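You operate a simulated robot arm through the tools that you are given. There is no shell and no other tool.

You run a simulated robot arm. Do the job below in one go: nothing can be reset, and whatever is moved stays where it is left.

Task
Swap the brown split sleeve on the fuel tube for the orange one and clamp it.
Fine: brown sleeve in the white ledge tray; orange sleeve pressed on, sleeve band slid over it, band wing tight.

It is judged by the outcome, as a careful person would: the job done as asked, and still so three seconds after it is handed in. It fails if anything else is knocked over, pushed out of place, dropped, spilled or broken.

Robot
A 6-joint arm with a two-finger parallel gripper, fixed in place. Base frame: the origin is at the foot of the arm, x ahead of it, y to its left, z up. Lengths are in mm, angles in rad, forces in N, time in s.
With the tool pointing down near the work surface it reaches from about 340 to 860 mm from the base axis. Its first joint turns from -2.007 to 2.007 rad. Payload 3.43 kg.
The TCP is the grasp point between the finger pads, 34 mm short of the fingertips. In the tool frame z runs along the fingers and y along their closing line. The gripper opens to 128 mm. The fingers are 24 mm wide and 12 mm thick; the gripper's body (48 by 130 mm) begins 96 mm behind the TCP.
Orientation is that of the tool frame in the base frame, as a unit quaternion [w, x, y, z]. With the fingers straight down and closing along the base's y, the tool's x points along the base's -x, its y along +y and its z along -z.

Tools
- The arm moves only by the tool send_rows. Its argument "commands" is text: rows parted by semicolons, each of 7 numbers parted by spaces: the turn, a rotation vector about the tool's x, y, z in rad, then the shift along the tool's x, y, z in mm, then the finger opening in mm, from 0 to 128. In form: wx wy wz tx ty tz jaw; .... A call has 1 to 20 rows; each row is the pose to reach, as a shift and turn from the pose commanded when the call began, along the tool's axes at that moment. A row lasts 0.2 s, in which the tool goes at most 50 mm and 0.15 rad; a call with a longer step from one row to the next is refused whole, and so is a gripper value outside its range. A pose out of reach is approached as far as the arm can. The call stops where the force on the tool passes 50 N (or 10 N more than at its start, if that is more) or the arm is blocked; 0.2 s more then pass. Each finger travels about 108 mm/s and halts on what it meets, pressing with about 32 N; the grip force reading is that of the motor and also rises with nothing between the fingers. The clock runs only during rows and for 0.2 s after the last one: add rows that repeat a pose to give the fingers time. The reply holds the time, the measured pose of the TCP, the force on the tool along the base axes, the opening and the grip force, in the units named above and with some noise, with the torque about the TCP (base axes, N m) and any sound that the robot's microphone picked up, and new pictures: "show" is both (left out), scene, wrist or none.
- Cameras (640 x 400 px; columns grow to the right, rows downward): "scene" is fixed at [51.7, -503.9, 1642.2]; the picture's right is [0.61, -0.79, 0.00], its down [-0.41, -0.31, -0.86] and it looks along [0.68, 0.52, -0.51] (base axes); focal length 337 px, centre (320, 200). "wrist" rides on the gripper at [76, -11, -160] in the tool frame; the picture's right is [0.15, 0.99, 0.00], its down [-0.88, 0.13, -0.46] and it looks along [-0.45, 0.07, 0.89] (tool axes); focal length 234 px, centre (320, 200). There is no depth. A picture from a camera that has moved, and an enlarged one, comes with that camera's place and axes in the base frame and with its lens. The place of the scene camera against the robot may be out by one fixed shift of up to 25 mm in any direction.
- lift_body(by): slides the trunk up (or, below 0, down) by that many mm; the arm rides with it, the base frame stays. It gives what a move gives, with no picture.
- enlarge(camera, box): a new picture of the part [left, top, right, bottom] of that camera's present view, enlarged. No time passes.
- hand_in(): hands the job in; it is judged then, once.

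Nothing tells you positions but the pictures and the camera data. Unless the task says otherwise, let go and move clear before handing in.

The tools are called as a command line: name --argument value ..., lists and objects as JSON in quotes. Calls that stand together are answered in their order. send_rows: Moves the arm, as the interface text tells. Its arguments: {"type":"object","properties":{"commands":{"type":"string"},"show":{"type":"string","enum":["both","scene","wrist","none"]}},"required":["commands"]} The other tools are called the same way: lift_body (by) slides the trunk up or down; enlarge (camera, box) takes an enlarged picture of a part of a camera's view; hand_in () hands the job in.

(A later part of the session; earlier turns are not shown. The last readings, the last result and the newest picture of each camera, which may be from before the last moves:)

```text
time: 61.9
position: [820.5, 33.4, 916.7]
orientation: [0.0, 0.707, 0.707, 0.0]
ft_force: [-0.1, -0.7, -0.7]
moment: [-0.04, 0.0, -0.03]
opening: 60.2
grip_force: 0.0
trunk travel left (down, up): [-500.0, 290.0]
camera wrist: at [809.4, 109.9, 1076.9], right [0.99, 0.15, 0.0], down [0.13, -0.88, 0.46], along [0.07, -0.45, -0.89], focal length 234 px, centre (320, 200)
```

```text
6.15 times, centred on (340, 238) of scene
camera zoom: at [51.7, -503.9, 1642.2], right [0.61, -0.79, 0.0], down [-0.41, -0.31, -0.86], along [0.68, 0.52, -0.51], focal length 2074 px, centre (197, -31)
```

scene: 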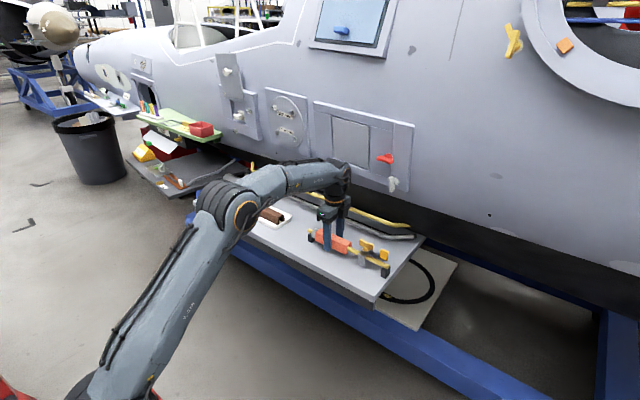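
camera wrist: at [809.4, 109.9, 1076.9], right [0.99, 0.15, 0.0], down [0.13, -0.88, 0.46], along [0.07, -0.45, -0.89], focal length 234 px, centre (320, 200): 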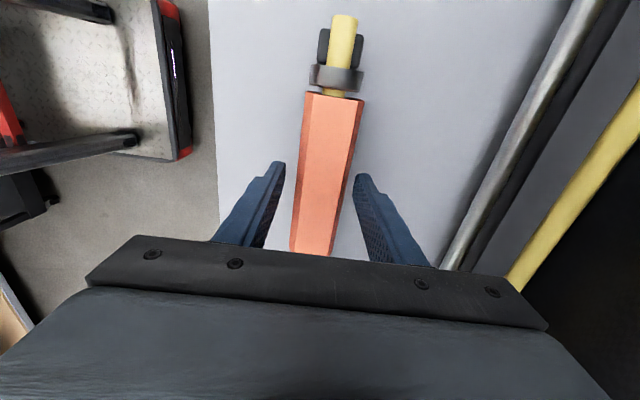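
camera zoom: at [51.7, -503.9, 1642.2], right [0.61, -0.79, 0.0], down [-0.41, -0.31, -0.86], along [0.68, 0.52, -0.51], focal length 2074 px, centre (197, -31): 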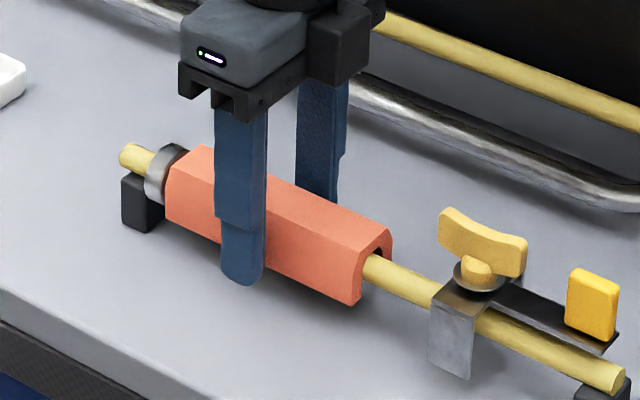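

It's seated like the original. I'll rise straight up and look at the band, wing and tab.

send_rows --commands "0 0 0 0 0 -30 60; 0 0 0 0 0 -60 60; 0 0 0 0 0 -90 60; 0 0 0 -40 0 -95 70; 0 0 0 -80 0 -95 80; 0 0 0 -110 0 -95 90; 0 0 0 -140 0 -95 100; 0 0 0 -140 0 -95 100"

enlarge --camera "wrist" --box '[250, 130, 410, 260]'

enlarge --camera "wrist" --box '[260, 0, 420, 130]'

```text
time: 63.7
position: [819.1, -106.9, 1014.7]
orientation: [0.0, 0.707, 0.707, 0.0]
ft_force: [-0.3, 0.3, -0.2]
moment: [0.0, -0.03, -0.02]
opening: 99.8
grip_force: 0.1
trunk travel left (down, up): [-500.0, 290.0]
camera wrist: at [808.2, -31.1, 1174.0], right [0.99, 0.15, 0.0], down [0.13, -0.88, 0.46], along [0.07, -0.45, -0.89], focal length 234 px, centre (320, 200)
```

scene: 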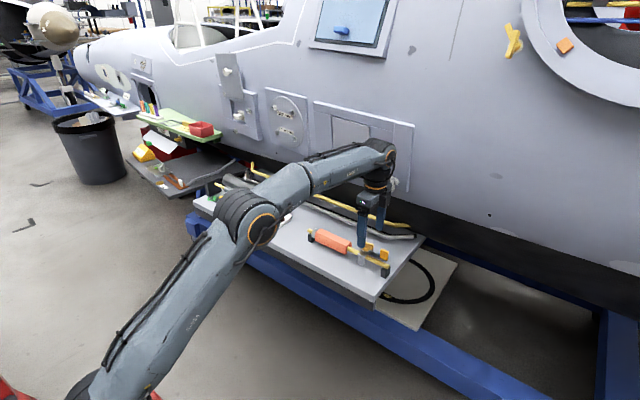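
wrist: 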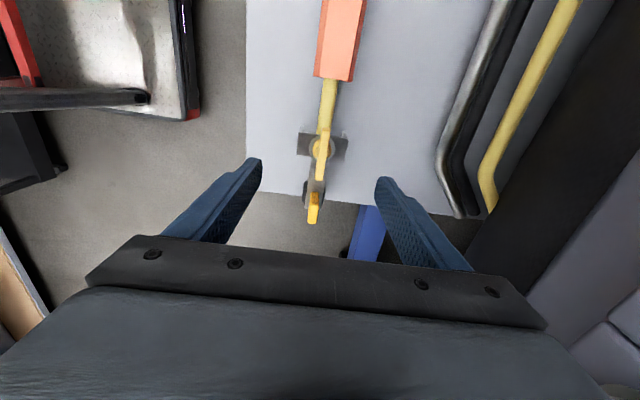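

```text
3.08 times, centred on (330, 195) of wrist
camera zoom: at [808.2, -31.1, 1174.0], right [0.99, 0.15, 0.0], down [0.13, -0.88, 0.46], along [0.07, -0.45, -0.89], focal length 720 px, centre (289, 215)
```

zoom: 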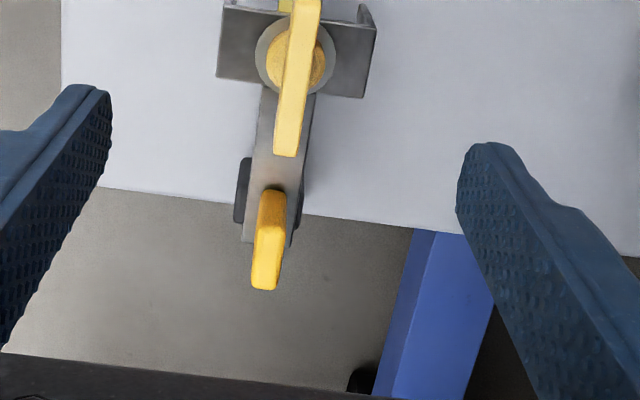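

```text
3.08 times, centred on (340, 65) of wrist
camera zoom: at [808.2, -31.1, 1174.0], right [0.99, 0.15, 0.0], down [0.13, -0.88, 0.46], along [0.07, -0.45, -0.89], focal length 720 px, centre (258, 615)
```

zoom: 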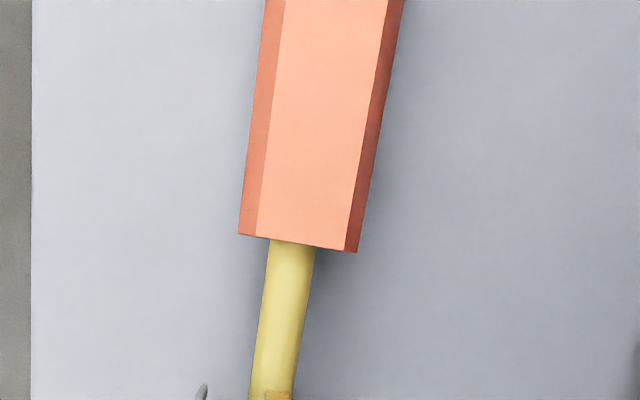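

The band's tail ends in an amber tab at about (820, −160) with its top at z≈962. The wing bar lies along y, centred at about (820, −96) with its top at z≈967. I'll move over the tab to grip it and slide the band.

send_rows --commands "0 0 0 -25 0.5 0 80; 0 0 0 -51.5 0.5 0 60; 0 0 0 -51.5 0.5 10 50; 0 0 0 -51.5 0.5 20 50; 0 0 0 -51.5 0.5 20 50"

enlarge --camera "wrist" --box '[240, 100, 400, 240]'

enlarge --camera "scene" --box '[330, 190, 420, 290]'

```text
time: 64.9
position: [819.8, -156.0, 992.3]
orientation: [0.0, 0.708, 0.707, 0.0]
ft_force: [0.5, 0.3, -0.1]
moment: [0.02, 0.01, 0.0]
opening: 50.2
grip_force: 0.2
trunk travel left (down, up): [-500.0, 290.0]
camera wrist: at [808.4, -80.5, 1151.5], right [0.99, 0.15, 0.0], down [0.13, -0.88, 0.46], along [0.07, -0.45, -0.89], focal length 234 px, centre (320, 200)
```

scene: 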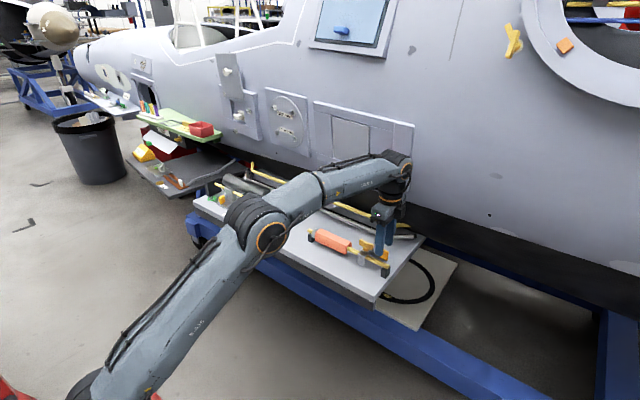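
wrist: 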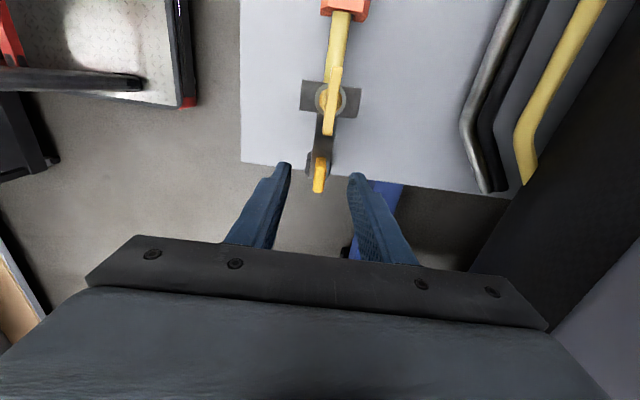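

```text
2.86 times, centred on (320, 170) of wrist
camera zoom: at [808.4, -80.5, 1151.5], right [0.99, 0.15, 0.0], down [0.13, -0.88, 0.46], along [0.07, -0.45, -0.89], focal length 669 px, centre (320, 286)
```

zoom: 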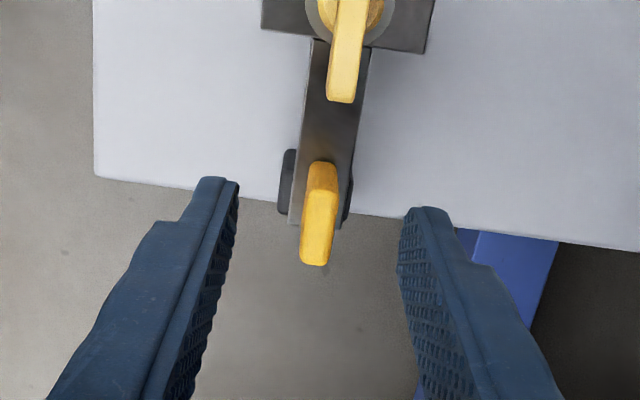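

```text
4.00 times, centred on (375, 240) of scene
camera zoom: at [51.7, -503.9, 1642.2], right [0.61, -0.79, 0.0], down [-0.41, -0.31, -0.86], along [0.68, 0.52, -0.51], focal length 1348 px, centre (100, 40)
```

zoom: 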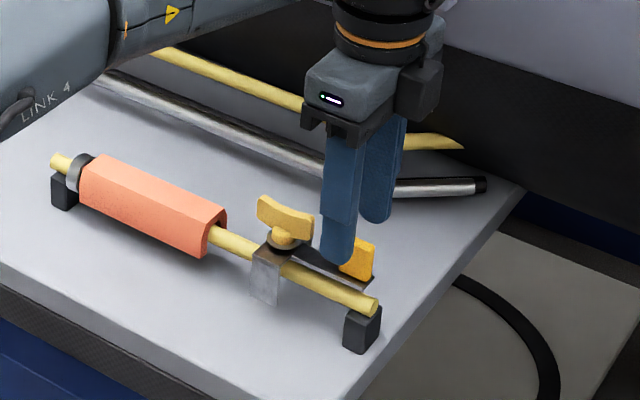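

The tab is at y −171 to −147 with its top at z≈959, and the tail plate is at z≈927. I'll lower so the tips stay just above the tail plate, then grip the tab.

send_rows --commands "0 0 0 -2.5 0.3 10 50; 0 0 0 -2.5 0.3 18 45; 0 0 0 -2.5 0.3 23 40; 0 0 0 -2.5 0.3 23 28; 0 0 0 -2.5 0.3 23 18; 0 0 0 -2.5 0.3 23 8; 0 0 0 -2.5 0.3 23 0; 0 0 0 -2.5 0.3 23 0"

```text
time: 66.7
position: [820.1, -159.7, 970.3]
orientation: [0.0, 0.707, 0.707, 0.0]
ft_force: [-4.9, -0.1, -1.6]
moment: [-0.09, 0.08, -0.02]
opening: 9.6
grip_force: 43.8
trunk travel left (down, up): [-500.0, 290.0]
camera wrist: at [808.7, -84.1, 1129.2], right [0.99, 0.15, 0.0], down [0.13, -0.88, 0.46], along [0.07, -0.45, -0.89], focal length 234 px, centre (320, 200)
```

scene: 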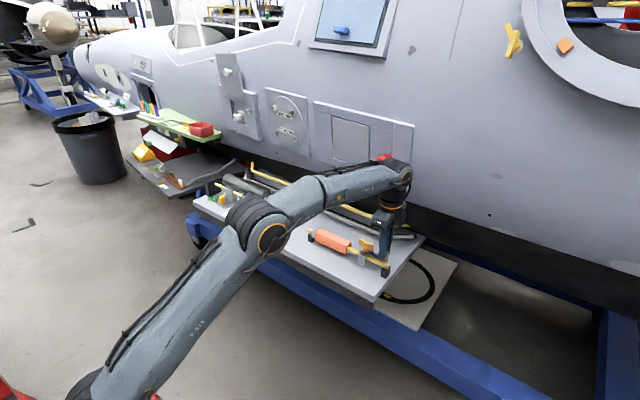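
wrist: 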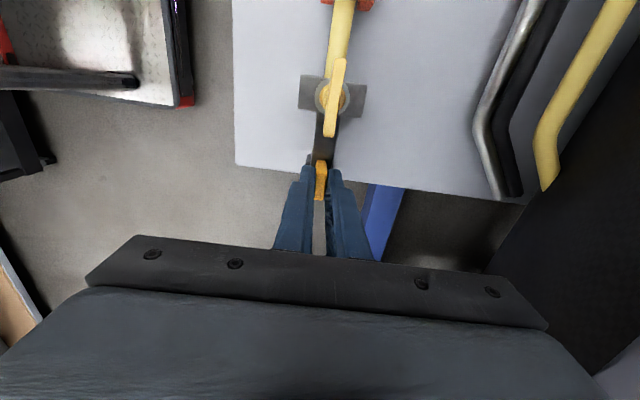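

The tab is gripped (9.6 mm). I'll relieve the slight side load and start sliding the band toward +y, watching the force.

send_rows --commands "0 0 0 0 -0.5 0 0; 0 0 0 4 -0.5 0 0; 0 0 0 10 -0.5 0 0; 0 0 0 18 -0.5 0 0; 0 0 0 26 -0.5 0 0; 0 0 0 34 -0.5 0 0; 0 0 0 38 -0.5 0 0"

enlarge --camera "wrist" --box '[240, 0, 440, 180]'

enlarge --camera "scene" --box '[300, 200, 400, 290]'

```text
time: 68.3
position: [819.8, -122.6, 969.5]
orientation: [0.0, 0.707, 0.707, 0.001]
ft_force: [-2.0, -2.9, 4.1]
moment: [-0.01, 0.18, 0.01]
opening: 9.5
grip_force: 43.5
trunk travel left (down, up): [-500.0, 290.0]
camera wrist: at [808.2, -47.0, 1129.2], right [0.99, 0.15, 0.0], down [0.13, -0.88, 0.46], along [0.07, -0.45, -0.89], focal length 234 px, centre (320, 200)
```

scene: 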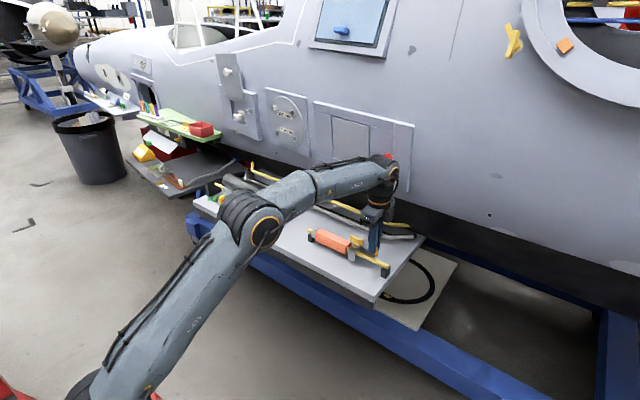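
wrist: 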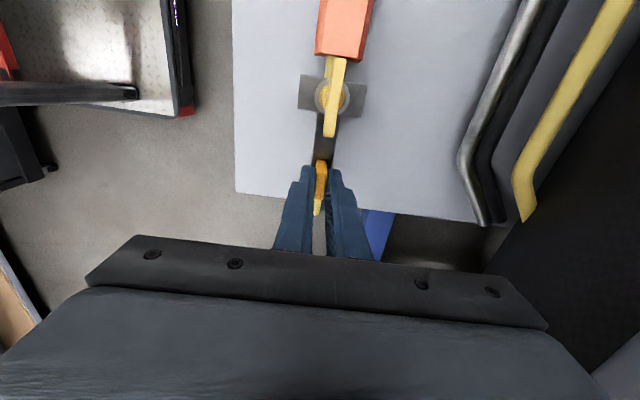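

```text
2.22 times, centred on (340, 90) of wrist
camera zoom: at [808.2, -47.0, 1129.2], right [0.99, 0.15, 0.0], down [0.13, -0.88, 0.46], along [0.07, -0.45, -0.89], focal length 520 px, centre (276, 444)
```

zoom: 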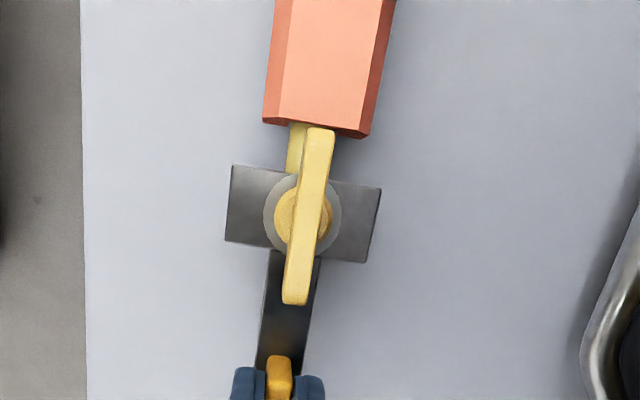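

```text
4.44 times, centred on (350, 245) of scene
camera zoom: at [51.7, -503.9, 1642.2], right [0.61, -0.79, 0.0], down [-0.41, -0.31, -0.86], along [0.68, 0.52, -0.51], focal length 1498 px, centre (187, 0)
```

zoom: 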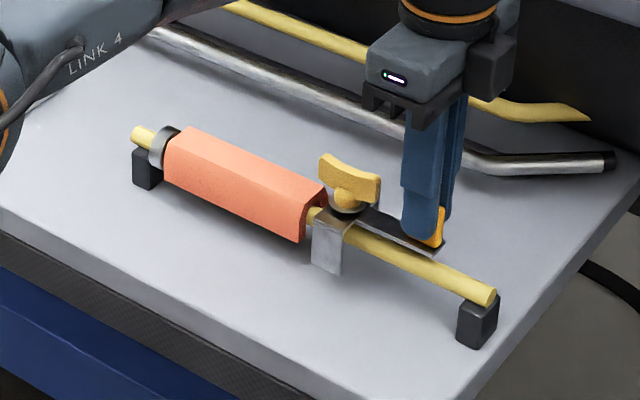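

The band slides freely and is lined up with the sleeve. Continuing slowly over the sleeve toward its middle.

send_rows --commands "0 0 0 4 0 0 0; 0 0 0 8 0 0 0; 0 0 0 12 0 0 0; 0 0 0 16 0 0 0; 0 0 0 20 0 0 0; 0 0 0 25 0 0 0; 0 0 0 30 0 0 0; 0 0 0 35 0 0 0; 0 0 0 40 0 0 0; 0 0 0 46 0 0 0; 0 0 0 52 0 0 0; 0 0 0 52 0 0 0"

enlarge --camera "scene" --box '[300, 200, 400, 290]'

enlarge --camera "wrist" --box '[240, 0, 440, 180]'

```text
time: 70.9
position: [819.9, -70.8, 970.7]
orientation: [-0.002, 0.708, 0.707, -0.001]
ft_force: [-23.1, -2.8, -1.6]
moment: [-0.42, 0.36, 0.02]
opening: 9.9
grip_force: 43.9
trunk travel left (down, up): [-500.0, 290.0]
camera wrist: at [809.2, 5.7, 1129.3], right [0.99, 0.15, 0.0], down [0.13, -0.88, 0.46], along [0.06, -0.45, -0.89], focal length 234 px, centre (320, 200)
```

scene: 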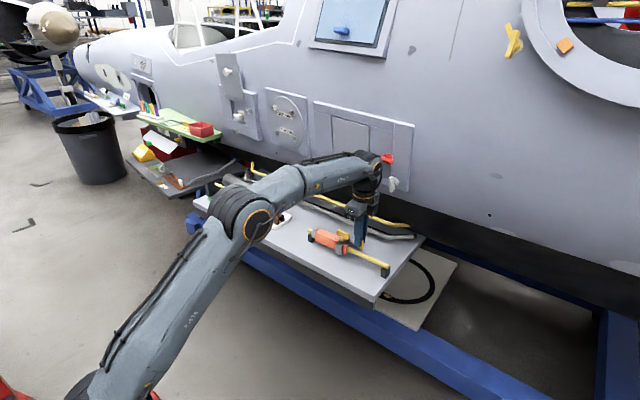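
wrist: 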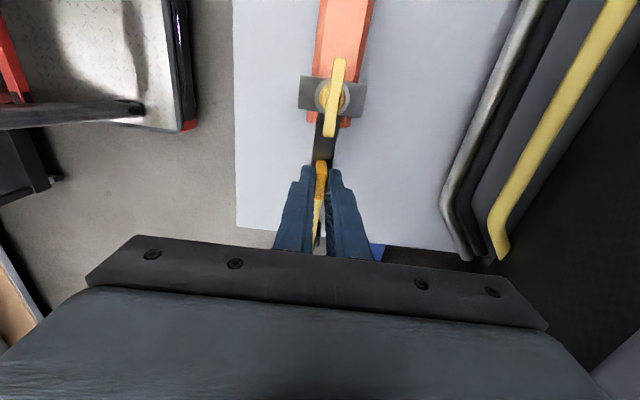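

```text
4.44 times, centred on (350, 245) of scene
camera zoom: at [51.7, -503.9, 1642.2], right [0.61, -0.79, 0.0], down [-0.41, -0.31, -0.86], along [0.68, 0.52, -0.51], focal length 1498 px, centre (187, 0)
```

zoom: 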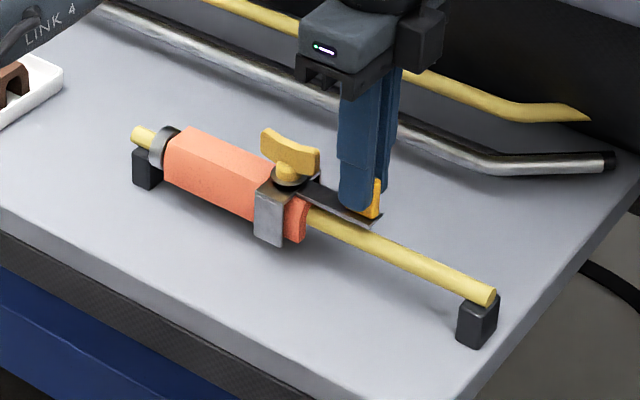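

```text
2.22 times, centred on (340, 90) of wrist
camera zoom: at [809.2, 5.7, 1129.3], right [0.99, 0.15, 0.0], down [0.13, -0.88, 0.46], along [0.06, -0.45, -0.89], focal length 520 px, centre (276, 444)
```

zoom: 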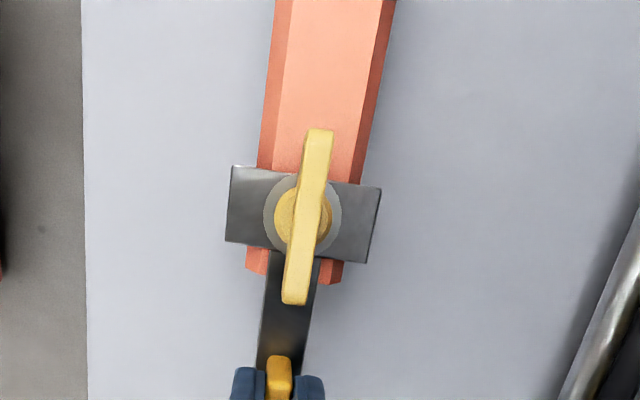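

The band is over the sleeve, but a side load of 23 N has built up because the tube is slightly skewed to my path. I'll relieve it, then continue toward mid-sleeve.

send_rows --commands "0 0 0 0 -0.4 0 0; 0 0 0 0 -0.8 0 0; 0 0 0 0 -0.8 0 0" --show "none"

```text
time: 71.7
position: [820.5, -70.2, 970.0]
orientation: [0.0, 0.707, 0.707, 0.0]
ft_force: [-18.8, -2.7, -7.6]
moment: [0.04, 0.37, 0.0]
opening: 9.8
grip_force: 43.7
trunk travel left (down, up): [-500.0, 290.0]
```

send_rows --commands "0 0 0 0 -1 0 0; 0 0 0 0 -2 0 0; 0 0 0 0 -2 0 0" --show "none"

```text
time: 72.5
position: [820.0, -69.0, 970.3]
orientation: [0.0, 0.708, 0.706, 0.001]
ft_force: [4.7, -1.2, -10.7]
moment: [0.13, 0.0, -0.03]
opening: 9.8
grip_force: 43.6
trunk travel left (down, up): [-500.0, 290.0]
```

send_rows --commands "0 0 0 3 0.3 0.7 0; 0 0 0 7 0.2 0.7 0; 0 0 0 11 0.1 0.7 0; 0 0 0 15 0 0.7 0; 0 0 0 15 0 0.7 0" --show "none"

```text
time: 73.7
position: [820.1, -56.8, 970.2]
orientation: [0.002, 0.706, 0.708, 0.0]
ft_force: [30.5, -29.2, 4.4]
moment: [-1.21, -0.37, 0.07]
opening: 9.8
grip_force: 43.9
trunk travel left (down, up): [-500.0, 290.0]
```

send_rows --commands "0 0 0 -3 0 0 0; 0 0 0 -3 0 0 0"

enlarge --camera "scene" --box '[300, 200, 400, 290]'

enlarge --camera "wrist" --box '[240, 0, 440, 180]'

```text
time: 74.3
position: [819.6, -56.1, 969.6]
orientation: [0.001, 0.706, 0.708, 0.002]
ft_force: [36.7, -2.4, 9.6]
moment: [-1.28, -0.48, 0.18]
opening: 9.5
grip_force: 43.3
trunk travel left (down, up): [-500.0, 290.0]
camera wrist: at [807.3, 19.2, 1129.4], right [0.99, 0.15, 0.01], down [0.13, -0.88, 0.45], along [0.07, -0.45, -0.89], focal length 234 px, centre (320, 200)
```

scene: 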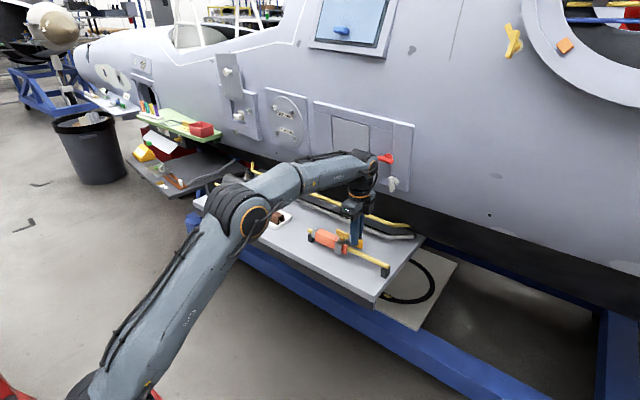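
wrist: 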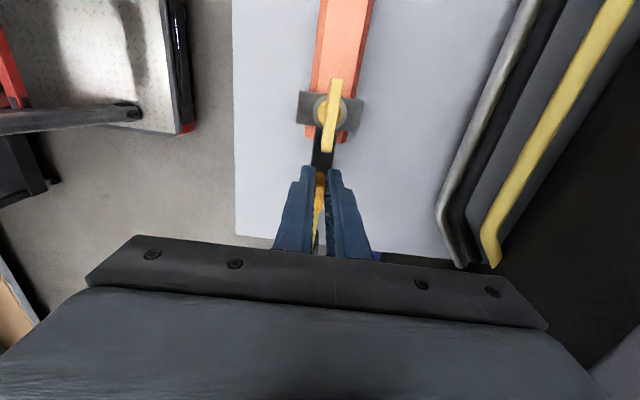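

```text
4.44 times, centred on (350, 245) of scene
camera zoom: at [51.7, -503.9, 1642.2], right [0.61, -0.79, 0.0], down [-0.41, -0.31, -0.86], along [0.68, 0.52, -0.51], focal length 1498 px, centre (187, 0)
```

zoom: 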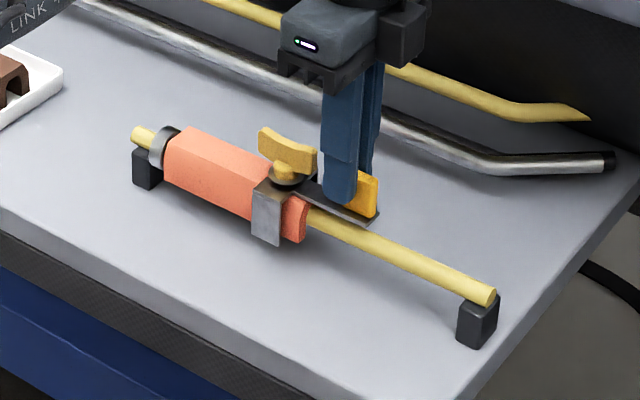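

```text
2.22 times, centred on (340, 90) of wrist
camera zoom: at [807.3, 19.2, 1129.4], right [0.99, 0.15, 0.01], down [0.13, -0.88, 0.45], along [0.07, -0.45, -0.89], focal length 520 px, centre (276, 444)
```

zoom: 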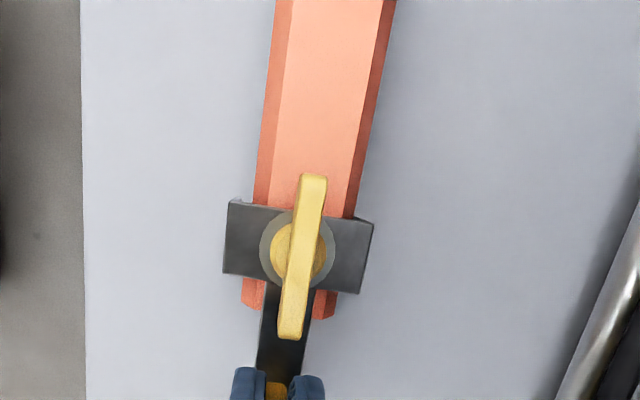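

The band stopped moving after about 92 mm of travel and the fingers slipped along the tab, so it may be at a stop. I'll release the tab to remove the side load and look.

send_rows --commands "0 0 0 0 0 0 14; 0 0 0 0 0 0 24; 0 0 0 0 0 0 34; 0 0 0 0 0 0 34"

enlarge --camera "wrist" --box '[240, 0, 440, 180]'

enlarge --camera "scene" --box '[305, 210, 385, 275]'

```text
time: 75.3
position: [816.9, -60.1, 970.1]
orientation: [0.0, 0.707, 0.707, 0.001]
ft_force: [-0.6, 0.2, 0.2]
moment: [0.01, 0.0, -0.02]
opening: 34.0
grip_force: 0.1
trunk travel left (down, up): [-500.0, 290.0]
camera wrist: at [805.8, 16.9, 1128.9], right [0.99, 0.15, 0.0], down [0.13, -0.88, 0.46], along [0.07, -0.45, -0.89], focal length 234 px, centre (320, 200)
```

scene: 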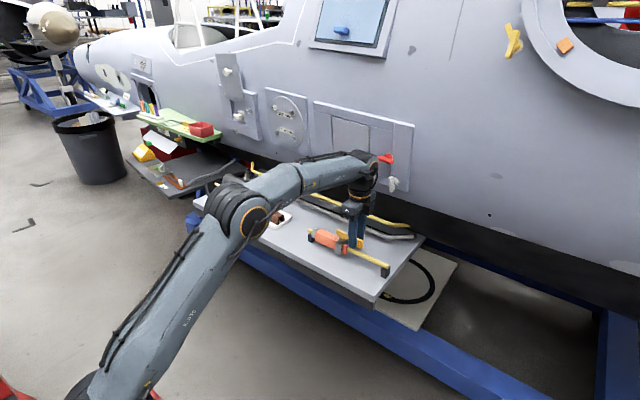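
wrist: 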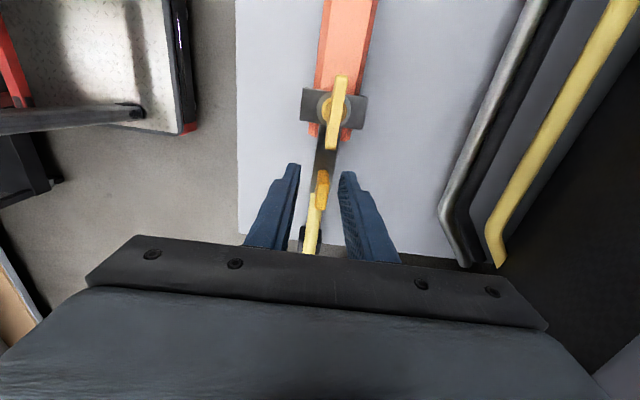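

```text
2.22 times, centred on (340, 90) of wrist
camera zoom: at [805.8, 16.9, 1128.9], right [0.99, 0.15, 0.0], down [0.13, -0.88, 0.46], along [0.07, -0.45, -0.89], focal length 520 px, centre (276, 444)
```

zoom: 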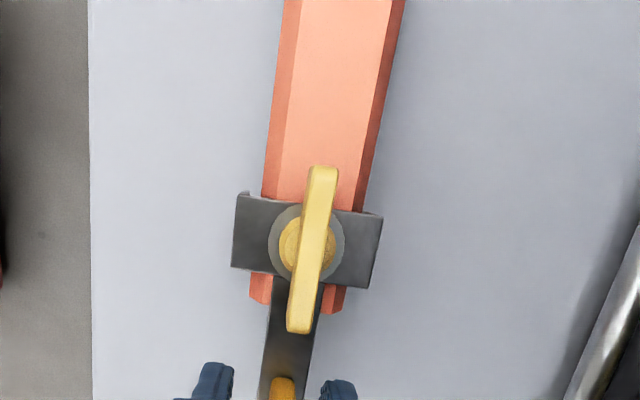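

```text
6.15 times, centred on (345, 242) of scene
camera zoom: at [51.7, -503.9, 1642.2], right [0.61, -0.79, 0.0], down [-0.41, -0.31, -0.86], along [0.68, 0.52, -0.51], focal length 2074 px, centre (166, -62)
```

zoom: 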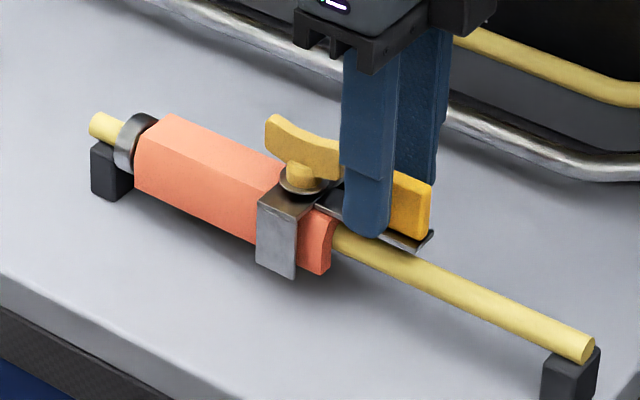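

The band now spans y≈−15 to +10, fully on the sleeve. I'll test whether it slides further by pushing the tab from behind with closed fingers and no side load.

send_rows --commands "0 0 0 0 0 -20 40; 0 0 0 0 0 -45 40; 0 0 0 -25 3 -45 30; 0 0 0 -45 3 -45 10; 0 0 0 -45 3 -45 0; 0 0 0 -45 3 -20 0; 0 0 0 -45 3 2 0; 0 0 0 -45 3 6 0; 0 0 0 -45 3 6 0"

enlarge --camera "wrist" --box '[240, 60, 440, 240]'

enlarge --camera "scene" --box '[305, 210, 385, 275]'

```text
time: 77.3
position: [820.4, -102.9, 962.3]
orientation: [0.001, 0.707, 0.707, 0.001]
ft_force: [-0.6, -0.3, 0.0]
moment: [-0.02, 0.01, 0.02]
opening: 0.1
grip_force: 31.9
trunk travel left (down, up): [-500.0, 290.0]
camera wrist: at [809.3, -26.9, 1121.9], right [0.99, 0.15, 0.0], down [0.13, -0.88, 0.46], along [0.07, -0.45, -0.89], focal length 234 px, centre (320, 200)
```

scene: 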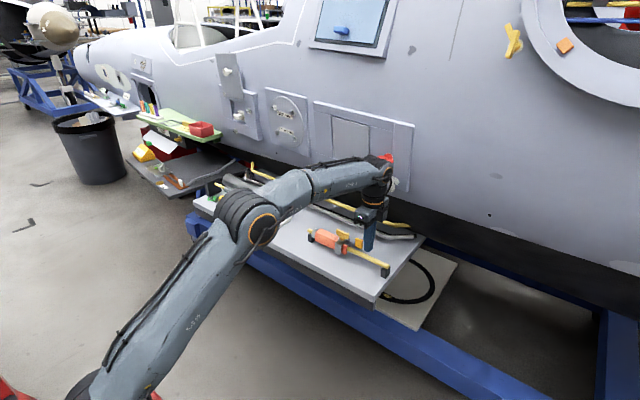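
wrist: 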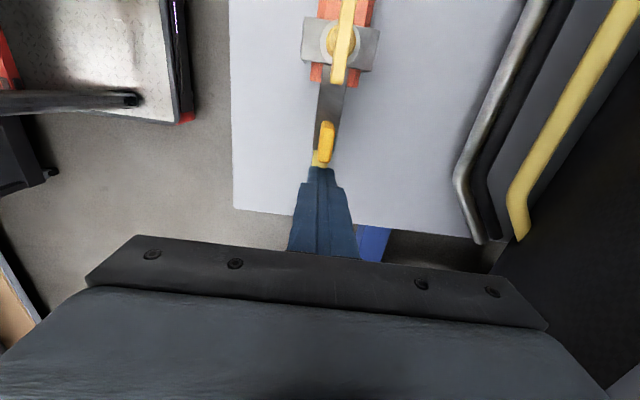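

```text
2.22 times, centred on (340, 150) of wrist
camera zoom: at [809.3, -26.9, 1121.9], right [0.99, 0.15, 0.0], down [0.13, -0.88, 0.46], along [0.07, -0.45, -0.89], focal length 520 px, centre (276, 311)
```

zoom: 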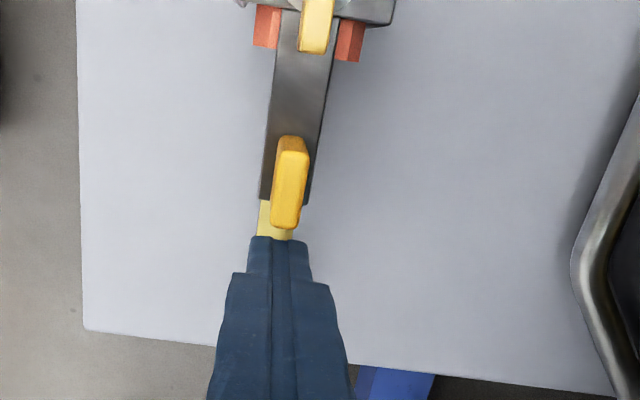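

```text
6.15 times, centred on (345, 242) of scene
camera zoom: at [51.7, -503.9, 1642.2], right [0.61, -0.79, 0.0], down [-0.41, -0.31, -0.86], along [0.68, 0.52, -0.51], focal length 2074 px, centre (166, -62)
```

zoom: 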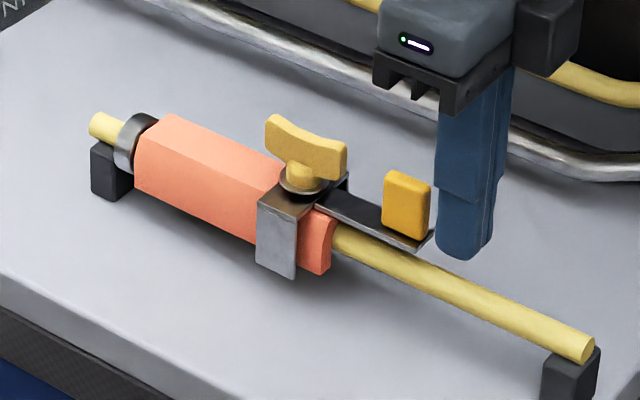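

send_rows --commands "0 0 0 5 -0.5 0 0; 0 0 0 9 -0.5 0 0; 0 0 0 11 -0.5 0 0; 0 0 0 13 -0.5 0 0; 0 0 0 15 -0.5 0 0; 0 0 0 15 -0.5 0 0"

enlarge --camera "scene" --box '[305, 210, 385, 275]'

```text
time: 78.7
position: [821.5, -92.8, 964.3]
orientation: [0.001, 0.708, 0.706, -0.001]
ft_force: [3.7, -34.9, 6.1]
moment: [-0.35, 0.0, -0.02]
opening: 0.0
grip_force: 31.9
trunk travel left (down, up): [-500.0, 290.0]
camera wrist: at [809.2, -16.4, 1122.7], right [0.99, 0.14, 0.0], down [0.13, -0.88, 0.46], along [0.07, -0.45, -0.89], focal length 234 px, centre (320, 200)
```

scene: 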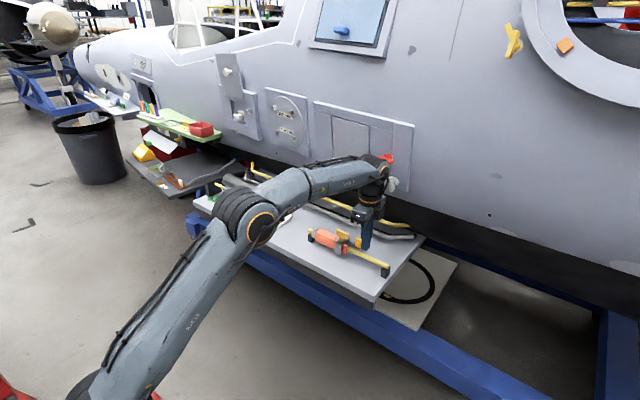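
wrist: 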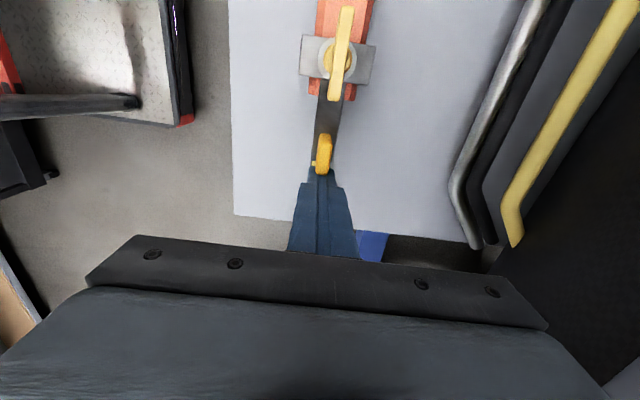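

```text
6.15 times, centred on (345, 242) of scene
camera zoom: at [51.7, -503.9, 1642.2], right [0.61, -0.79, 0.0], down [-0.41, -0.31, -0.86], along [0.68, 0.52, -0.51], focal length 2074 px, centre (166, -62)
```

zoom: 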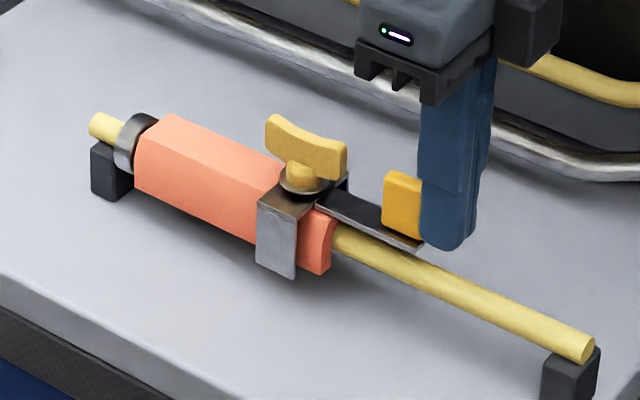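

enlarge --camera "scene" --box '[300, 205, 380, 270]'

enlarge --camera "scene" --box '[305, 220, 355, 260]'

```text
6.15 times, centred on (340, 238) of scene
camera zoom: at [51.7, -503.9, 1642.2], right [0.61, -0.79, 0.0], down [-0.41, -0.31, -0.86], along [0.68, 0.52, -0.51], focal length 2074 px, centre (197, -31)
```

zoom: 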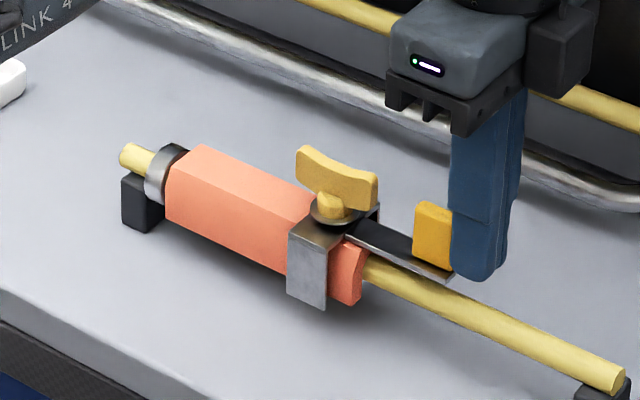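

```text
10.00 times, centred on (330, 240) of scene
camera zoom: at [51.7, -503.9, 1642.2], right [0.61, -0.79, 0.0], down [-0.41, -0.31, -0.86], along [0.68, 0.52, -0.51], focal length 3370 px, centre (220, -200)
```

zoom: 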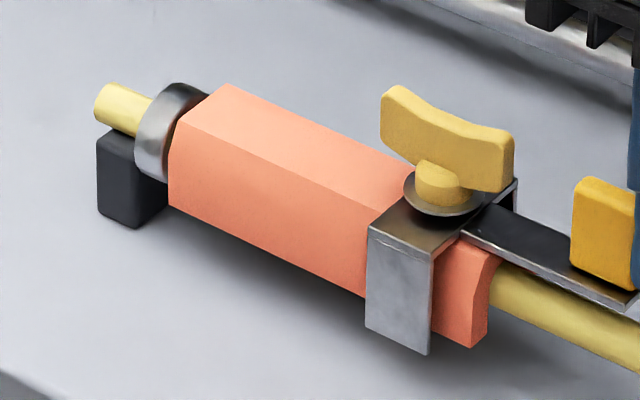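

The band takes 35 N without moving, so it is at its stop, fully over the orange sleeve. Next is the wing: I'll lift, move over its axis at about (820, −3), and spin the tool −180° so tightening (clockwise) keeps the camera side away from the fuselage.

send_rows --commands "0 0 0 -5 0 0 0; 0 0 0 -5 0 -30 0; 0 0 0 -5 0 -58 10; 0 0 0 30 0 -58 30; 0 0 0 65 0 -58 50; 0 0 0 86 0.2 -58 60; 0 0 0 86 0.2 -58 60" --show "wrist"

send_rows --commands "0 0 -0.145 0 0 0 60; 0 0 -0.29 0 0 0 60; 0 0 -0.435 0 0 0 60; 0 0 -0.58 0 0 0 60; 0 0 -0.725 0 0 0 60; 0 0 -0.87 0 0 0 60; 0 0 -1.015 0 0 0 60; 0 0 -1.16 0 0 0 60; 0 0 -1.305 0 0 0 60; 0 0 -1.45 0 0 0 60; 0 0 -1.5708 0 0 0 60; 0 0 -1.5708 0 0 0 60"

```text
time: 80.3
position: [820.4, -4.5, 1022.0]
orientation: [0.0, 0.707, 0.707, 0.0]
ft_force: [-0.3, 0.5, 0.2]
moment: [0.0, 0.0, -0.02]
opening: 60.1
grip_force: 0.0
trunk travel left (down, up): [-500.0, 290.0]
camera wrist: at [809.0, 71.6, 1181.6], right [0.99, 0.15, 0.0], down [0.13, -0.88, 0.46], along [0.07, -0.45, -0.89], focal length 234 px, centre (320, 200)
```

wrist: 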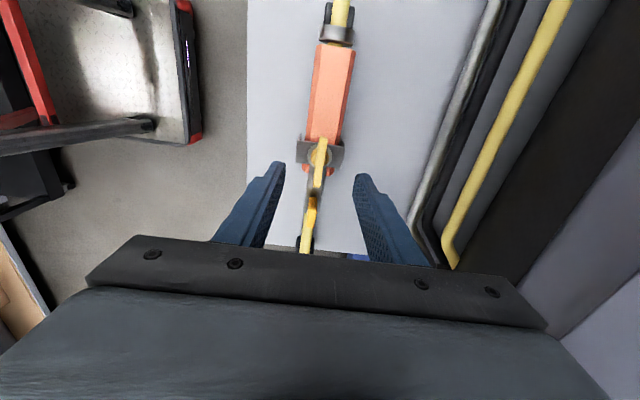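

```text
time: 82.9
position: [820.4, -3.0, 1021.6]
orientation: [0.0, -0.001, 1.0, 0.0]
ft_force: [0.0, 0.0, -1.3]
moment: [0.0, -0.02, -0.01]
opening: 59.9
grip_force: 0.1
trunk travel left (down, up): [-500.0, 290.0]
camera wrist: at [744.3, -13.6, 1180.7], right [-0.15, 0.99, 0.0], down [0.88, 0.13, 0.46], along [0.45, 0.07, -0.89], focal length 234 px, centre (320, 200)
```

scene: 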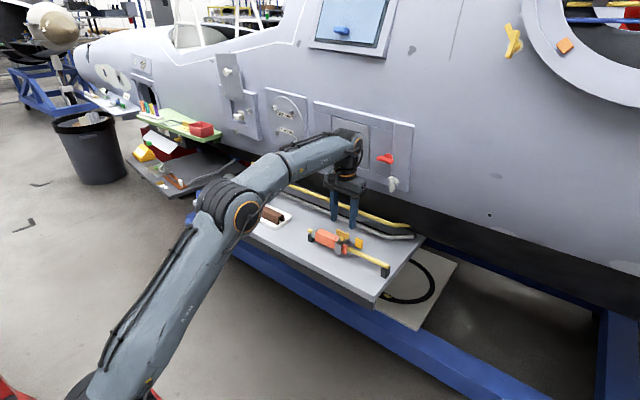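
wrist: 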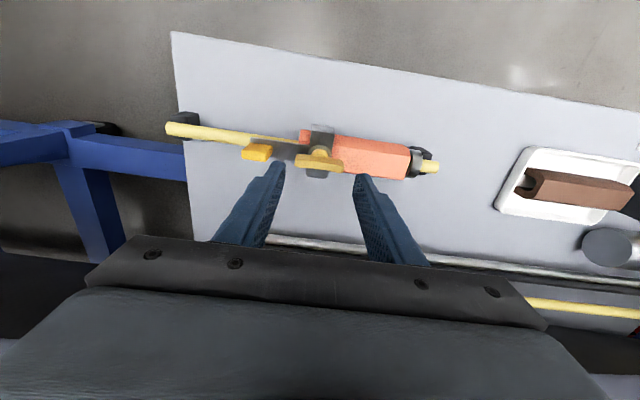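

enlarge --camera "wrist" --box '[240, 110, 400, 200]'

send_rows --commands "0 0 -0.145 0 0 0 60; 0 0 -0.29 0 0 0 60; 0 0 -0.435 0 0 0 60; 0 0 -0.58 0 0 0 60; 0 0 -0.725 0 0 0 60; 0 0 -0.87 0 0 0 60; 0 0 -1.015 0 0 0 60; 0 0 -1.16 0 0 0 60; 0 0 -1.305 0 0 0 60; 0 0 -1.45 0 0 0 60; 0 0 -1.5708 0 0 0 60; 0 0 -1.5708 0 0 0 60"

enlarge --camera "wrist" --box '[240, 90, 400, 220]'

```text
4.00 times, centred on (320, 155) of wrist
camera zoom: at [744.3, -13.6, 1180.7], right [-0.15, 0.99, 0.0], down [0.88, 0.13, 0.46], along [0.45, 0.07, -0.89], focal length 937 px, centre (320, 380)
```

zoom: 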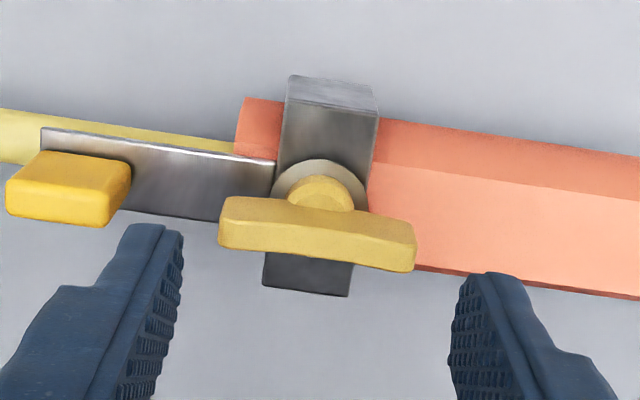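

```text
time: 85.5
position: [821.5, -3.3, 1022.3]
orientation: [0.001, 0.707, -0.707, 0.0]
ft_force: [0.8, -0.8, 0.1]
moment: [0.01, 0.0, 0.02]
opening: 59.9
grip_force: 0.2
trunk travel left (down, up): [-500.0, 290.0]
camera wrist: at [831.9, -78.5, 1181.0], right [-0.99, -0.15, 0.0], down [-0.13, 0.88, 0.46], along [-0.07, 0.45, -0.89], focal length 234 px, centre (320, 200)
```

scene: 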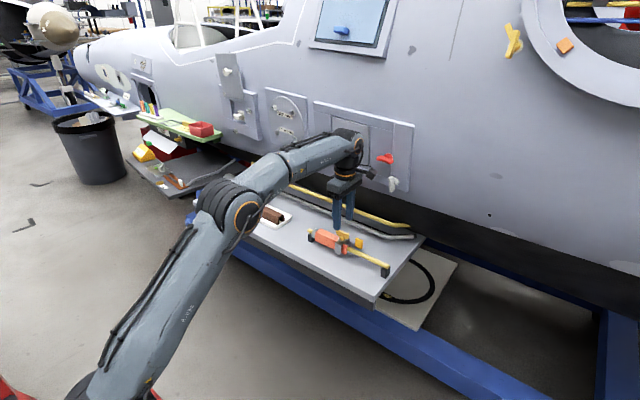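
wrist: 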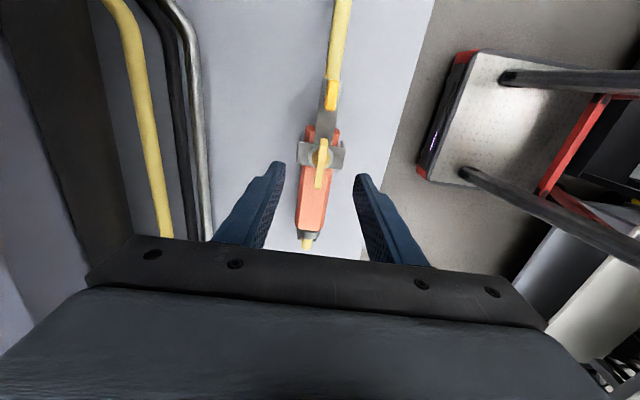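

```text
3.08 times, centred on (320, 155) of wrist
camera zoom: at [831.9, -78.5, 1181.0], right [-0.99, -0.15, 0.0], down [-0.13, 0.88, 0.46], along [-0.07, 0.45, -0.89], focal length 720 px, centre (320, 338)
```

zoom: 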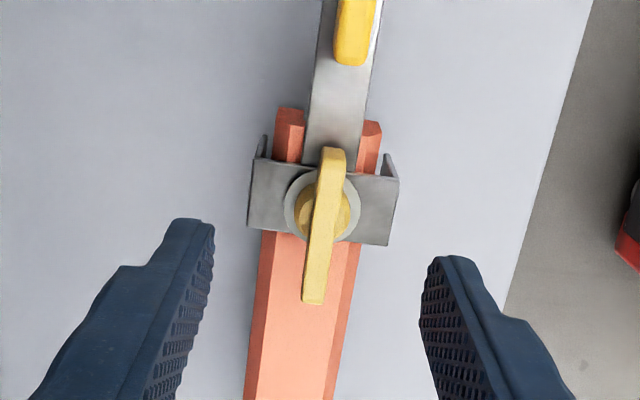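

The wing bar lies along y with its axis within 1 mm of the TCP. I'll lower so the tips reach the bar but stay above the boss, then grip it.

send_rows --commands "0 0 0 0.5 0.7 15 50; 0 0 0 0.5 0.7 28 40; 0 0 0 0.5 0.7 36 36; 0 0 0 0.5 0.7 36 36"

enlarge --camera "wrist" --box '[240, 90, 400, 220]'

enlarge --camera "scene" --box '[310, 200, 370, 260]'

```text
time: 86.5
position: [819.0, -2.3, 984.8]
orientation: [0.0, 0.707, -0.707, 0.001]
ft_force: [-0.8, 0.3, -0.3]
moment: [-0.01, 0.01, 0.03]
opening: 36.1
grip_force: 0.1
trunk travel left (down, up): [-500.0, 290.0]
camera wrist: at [829.8, -78.7, 1144.6], right [-0.99, -0.15, 0.0], down [-0.13, 0.88, 0.46], along [-0.07, 0.45, -0.89], focal length 234 px, centre (320, 200)
```

scene: 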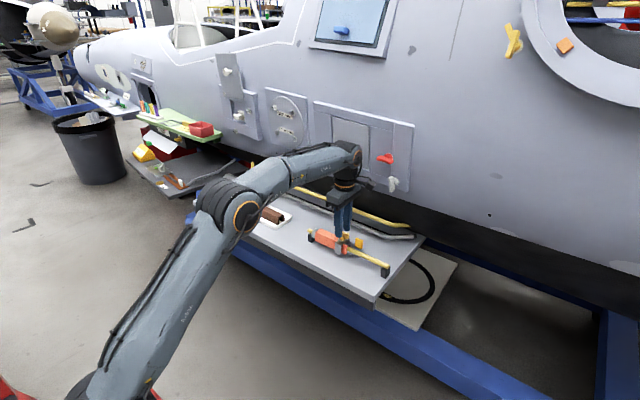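
wrist: 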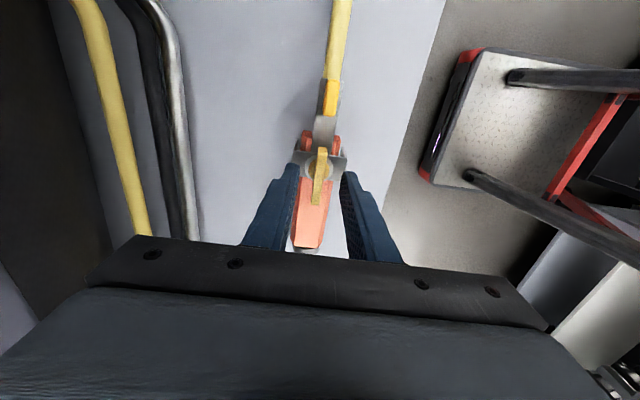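

```text
3.08 times, centred on (320, 155) of wrist
camera zoom: at [829.8, -78.7, 1144.6], right [-0.99, -0.15, 0.0], down [-0.13, 0.88, 0.46], along [-0.07, 0.45, -0.89], focal length 720 px, centre (320, 338)
```

zoom: 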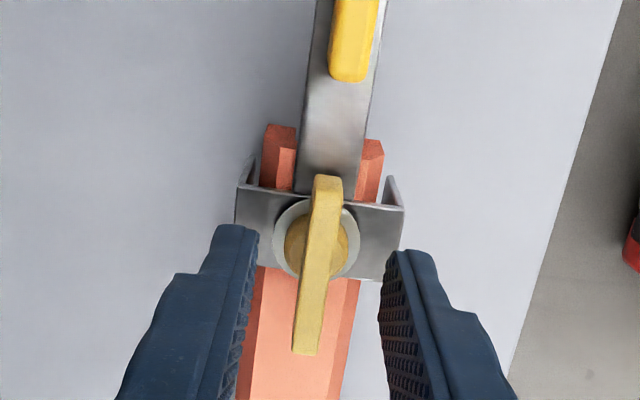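

```text
6.67 times, centred on (340, 230) of scene
camera zoom: at [51.7, -503.9, 1642.2], right [0.61, -0.79, 0.0], down [-0.41, -0.31, -0.86], along [0.68, 0.52, -0.51], focal length 2247 px, centre (187, 0)
```

zoom: 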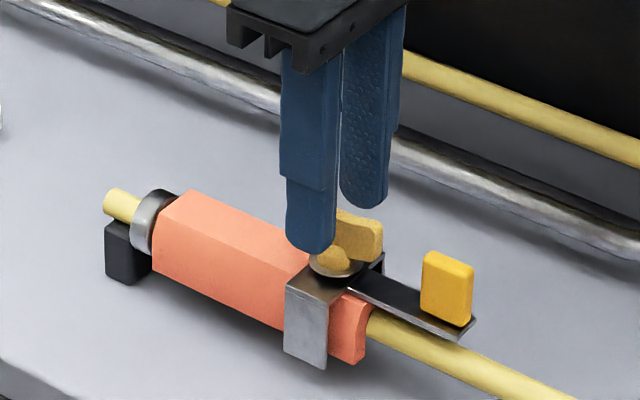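

send_rows --commands "0 0 0 0 0 0 26; 0 0 0 0 0 0 16; 0 0 0 0 0 0 8; 0 0 0 0 0 0 0; 0 0 0 0 0 0 0"

enlarge --camera "scene" --box '[310, 200, 370, 260]'

enlarge --camera "wrist" --box '[240, 90, 400, 220]'

```text
time: 87.7
position: [819.0, -3.6, 985.9]
orientation: [0.001, -0.707, 0.707, -0.001]
ft_force: [14.6, -3.1, 0.7]
moment: [0.19, -0.45, -0.01]
opening: 7.2
grip_force: 41.5
trunk travel left (down, up): [-500.0, 290.0]
camera wrist: at [830.6, -78.7, 1144.7], right [-0.99, -0.15, 0.0], down [-0.13, 0.88, 0.46], along [-0.06, 0.45, -0.89], focal length 234 px, centre (320, 200)
```

scene: 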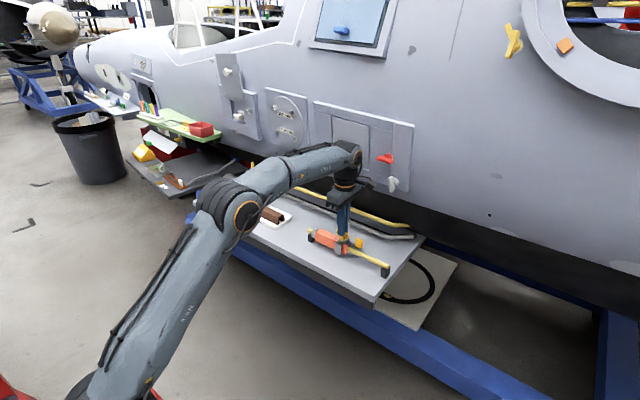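
wrist: 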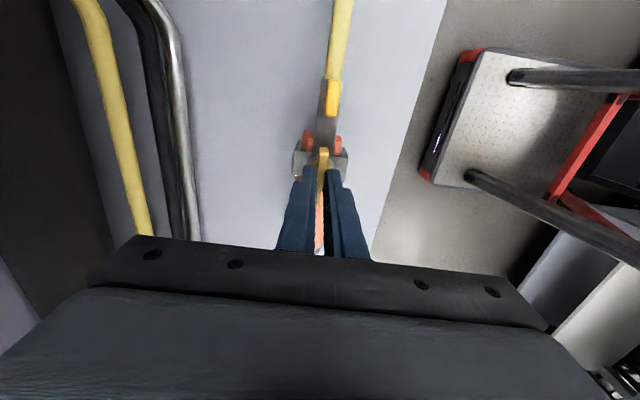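

```text
6.67 times, centred on (340, 230) of scene
camera zoom: at [51.7, -503.9, 1642.2], right [0.61, -0.79, 0.0], down [-0.41, -0.31, -0.86], along [0.68, 0.52, -0.51], focal length 2247 px, centre (187, 0)
```

zoom: 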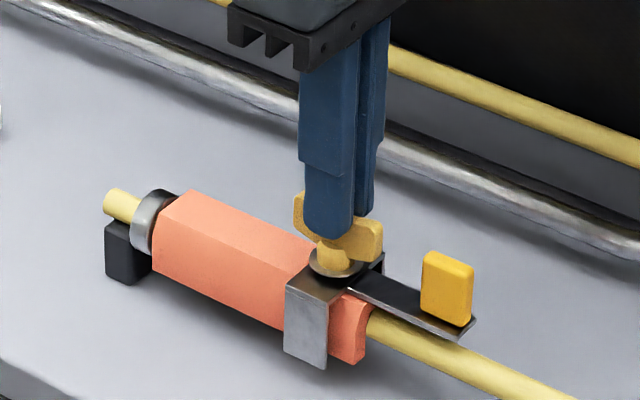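

```text
3.08 times, centred on (320, 155) of wrist
camera zoom: at [830.6, -78.7, 1144.7], right [-0.99, -0.15, 0.0], down [-0.13, 0.88, 0.46], along [-0.06, 0.45, -0.89], focal length 720 px, centre (320, 338)
```

zoom: 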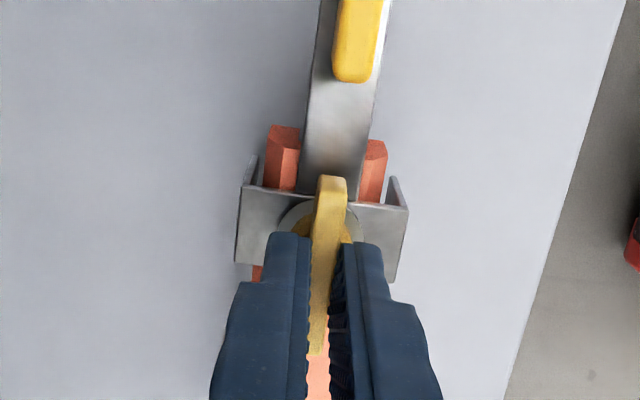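

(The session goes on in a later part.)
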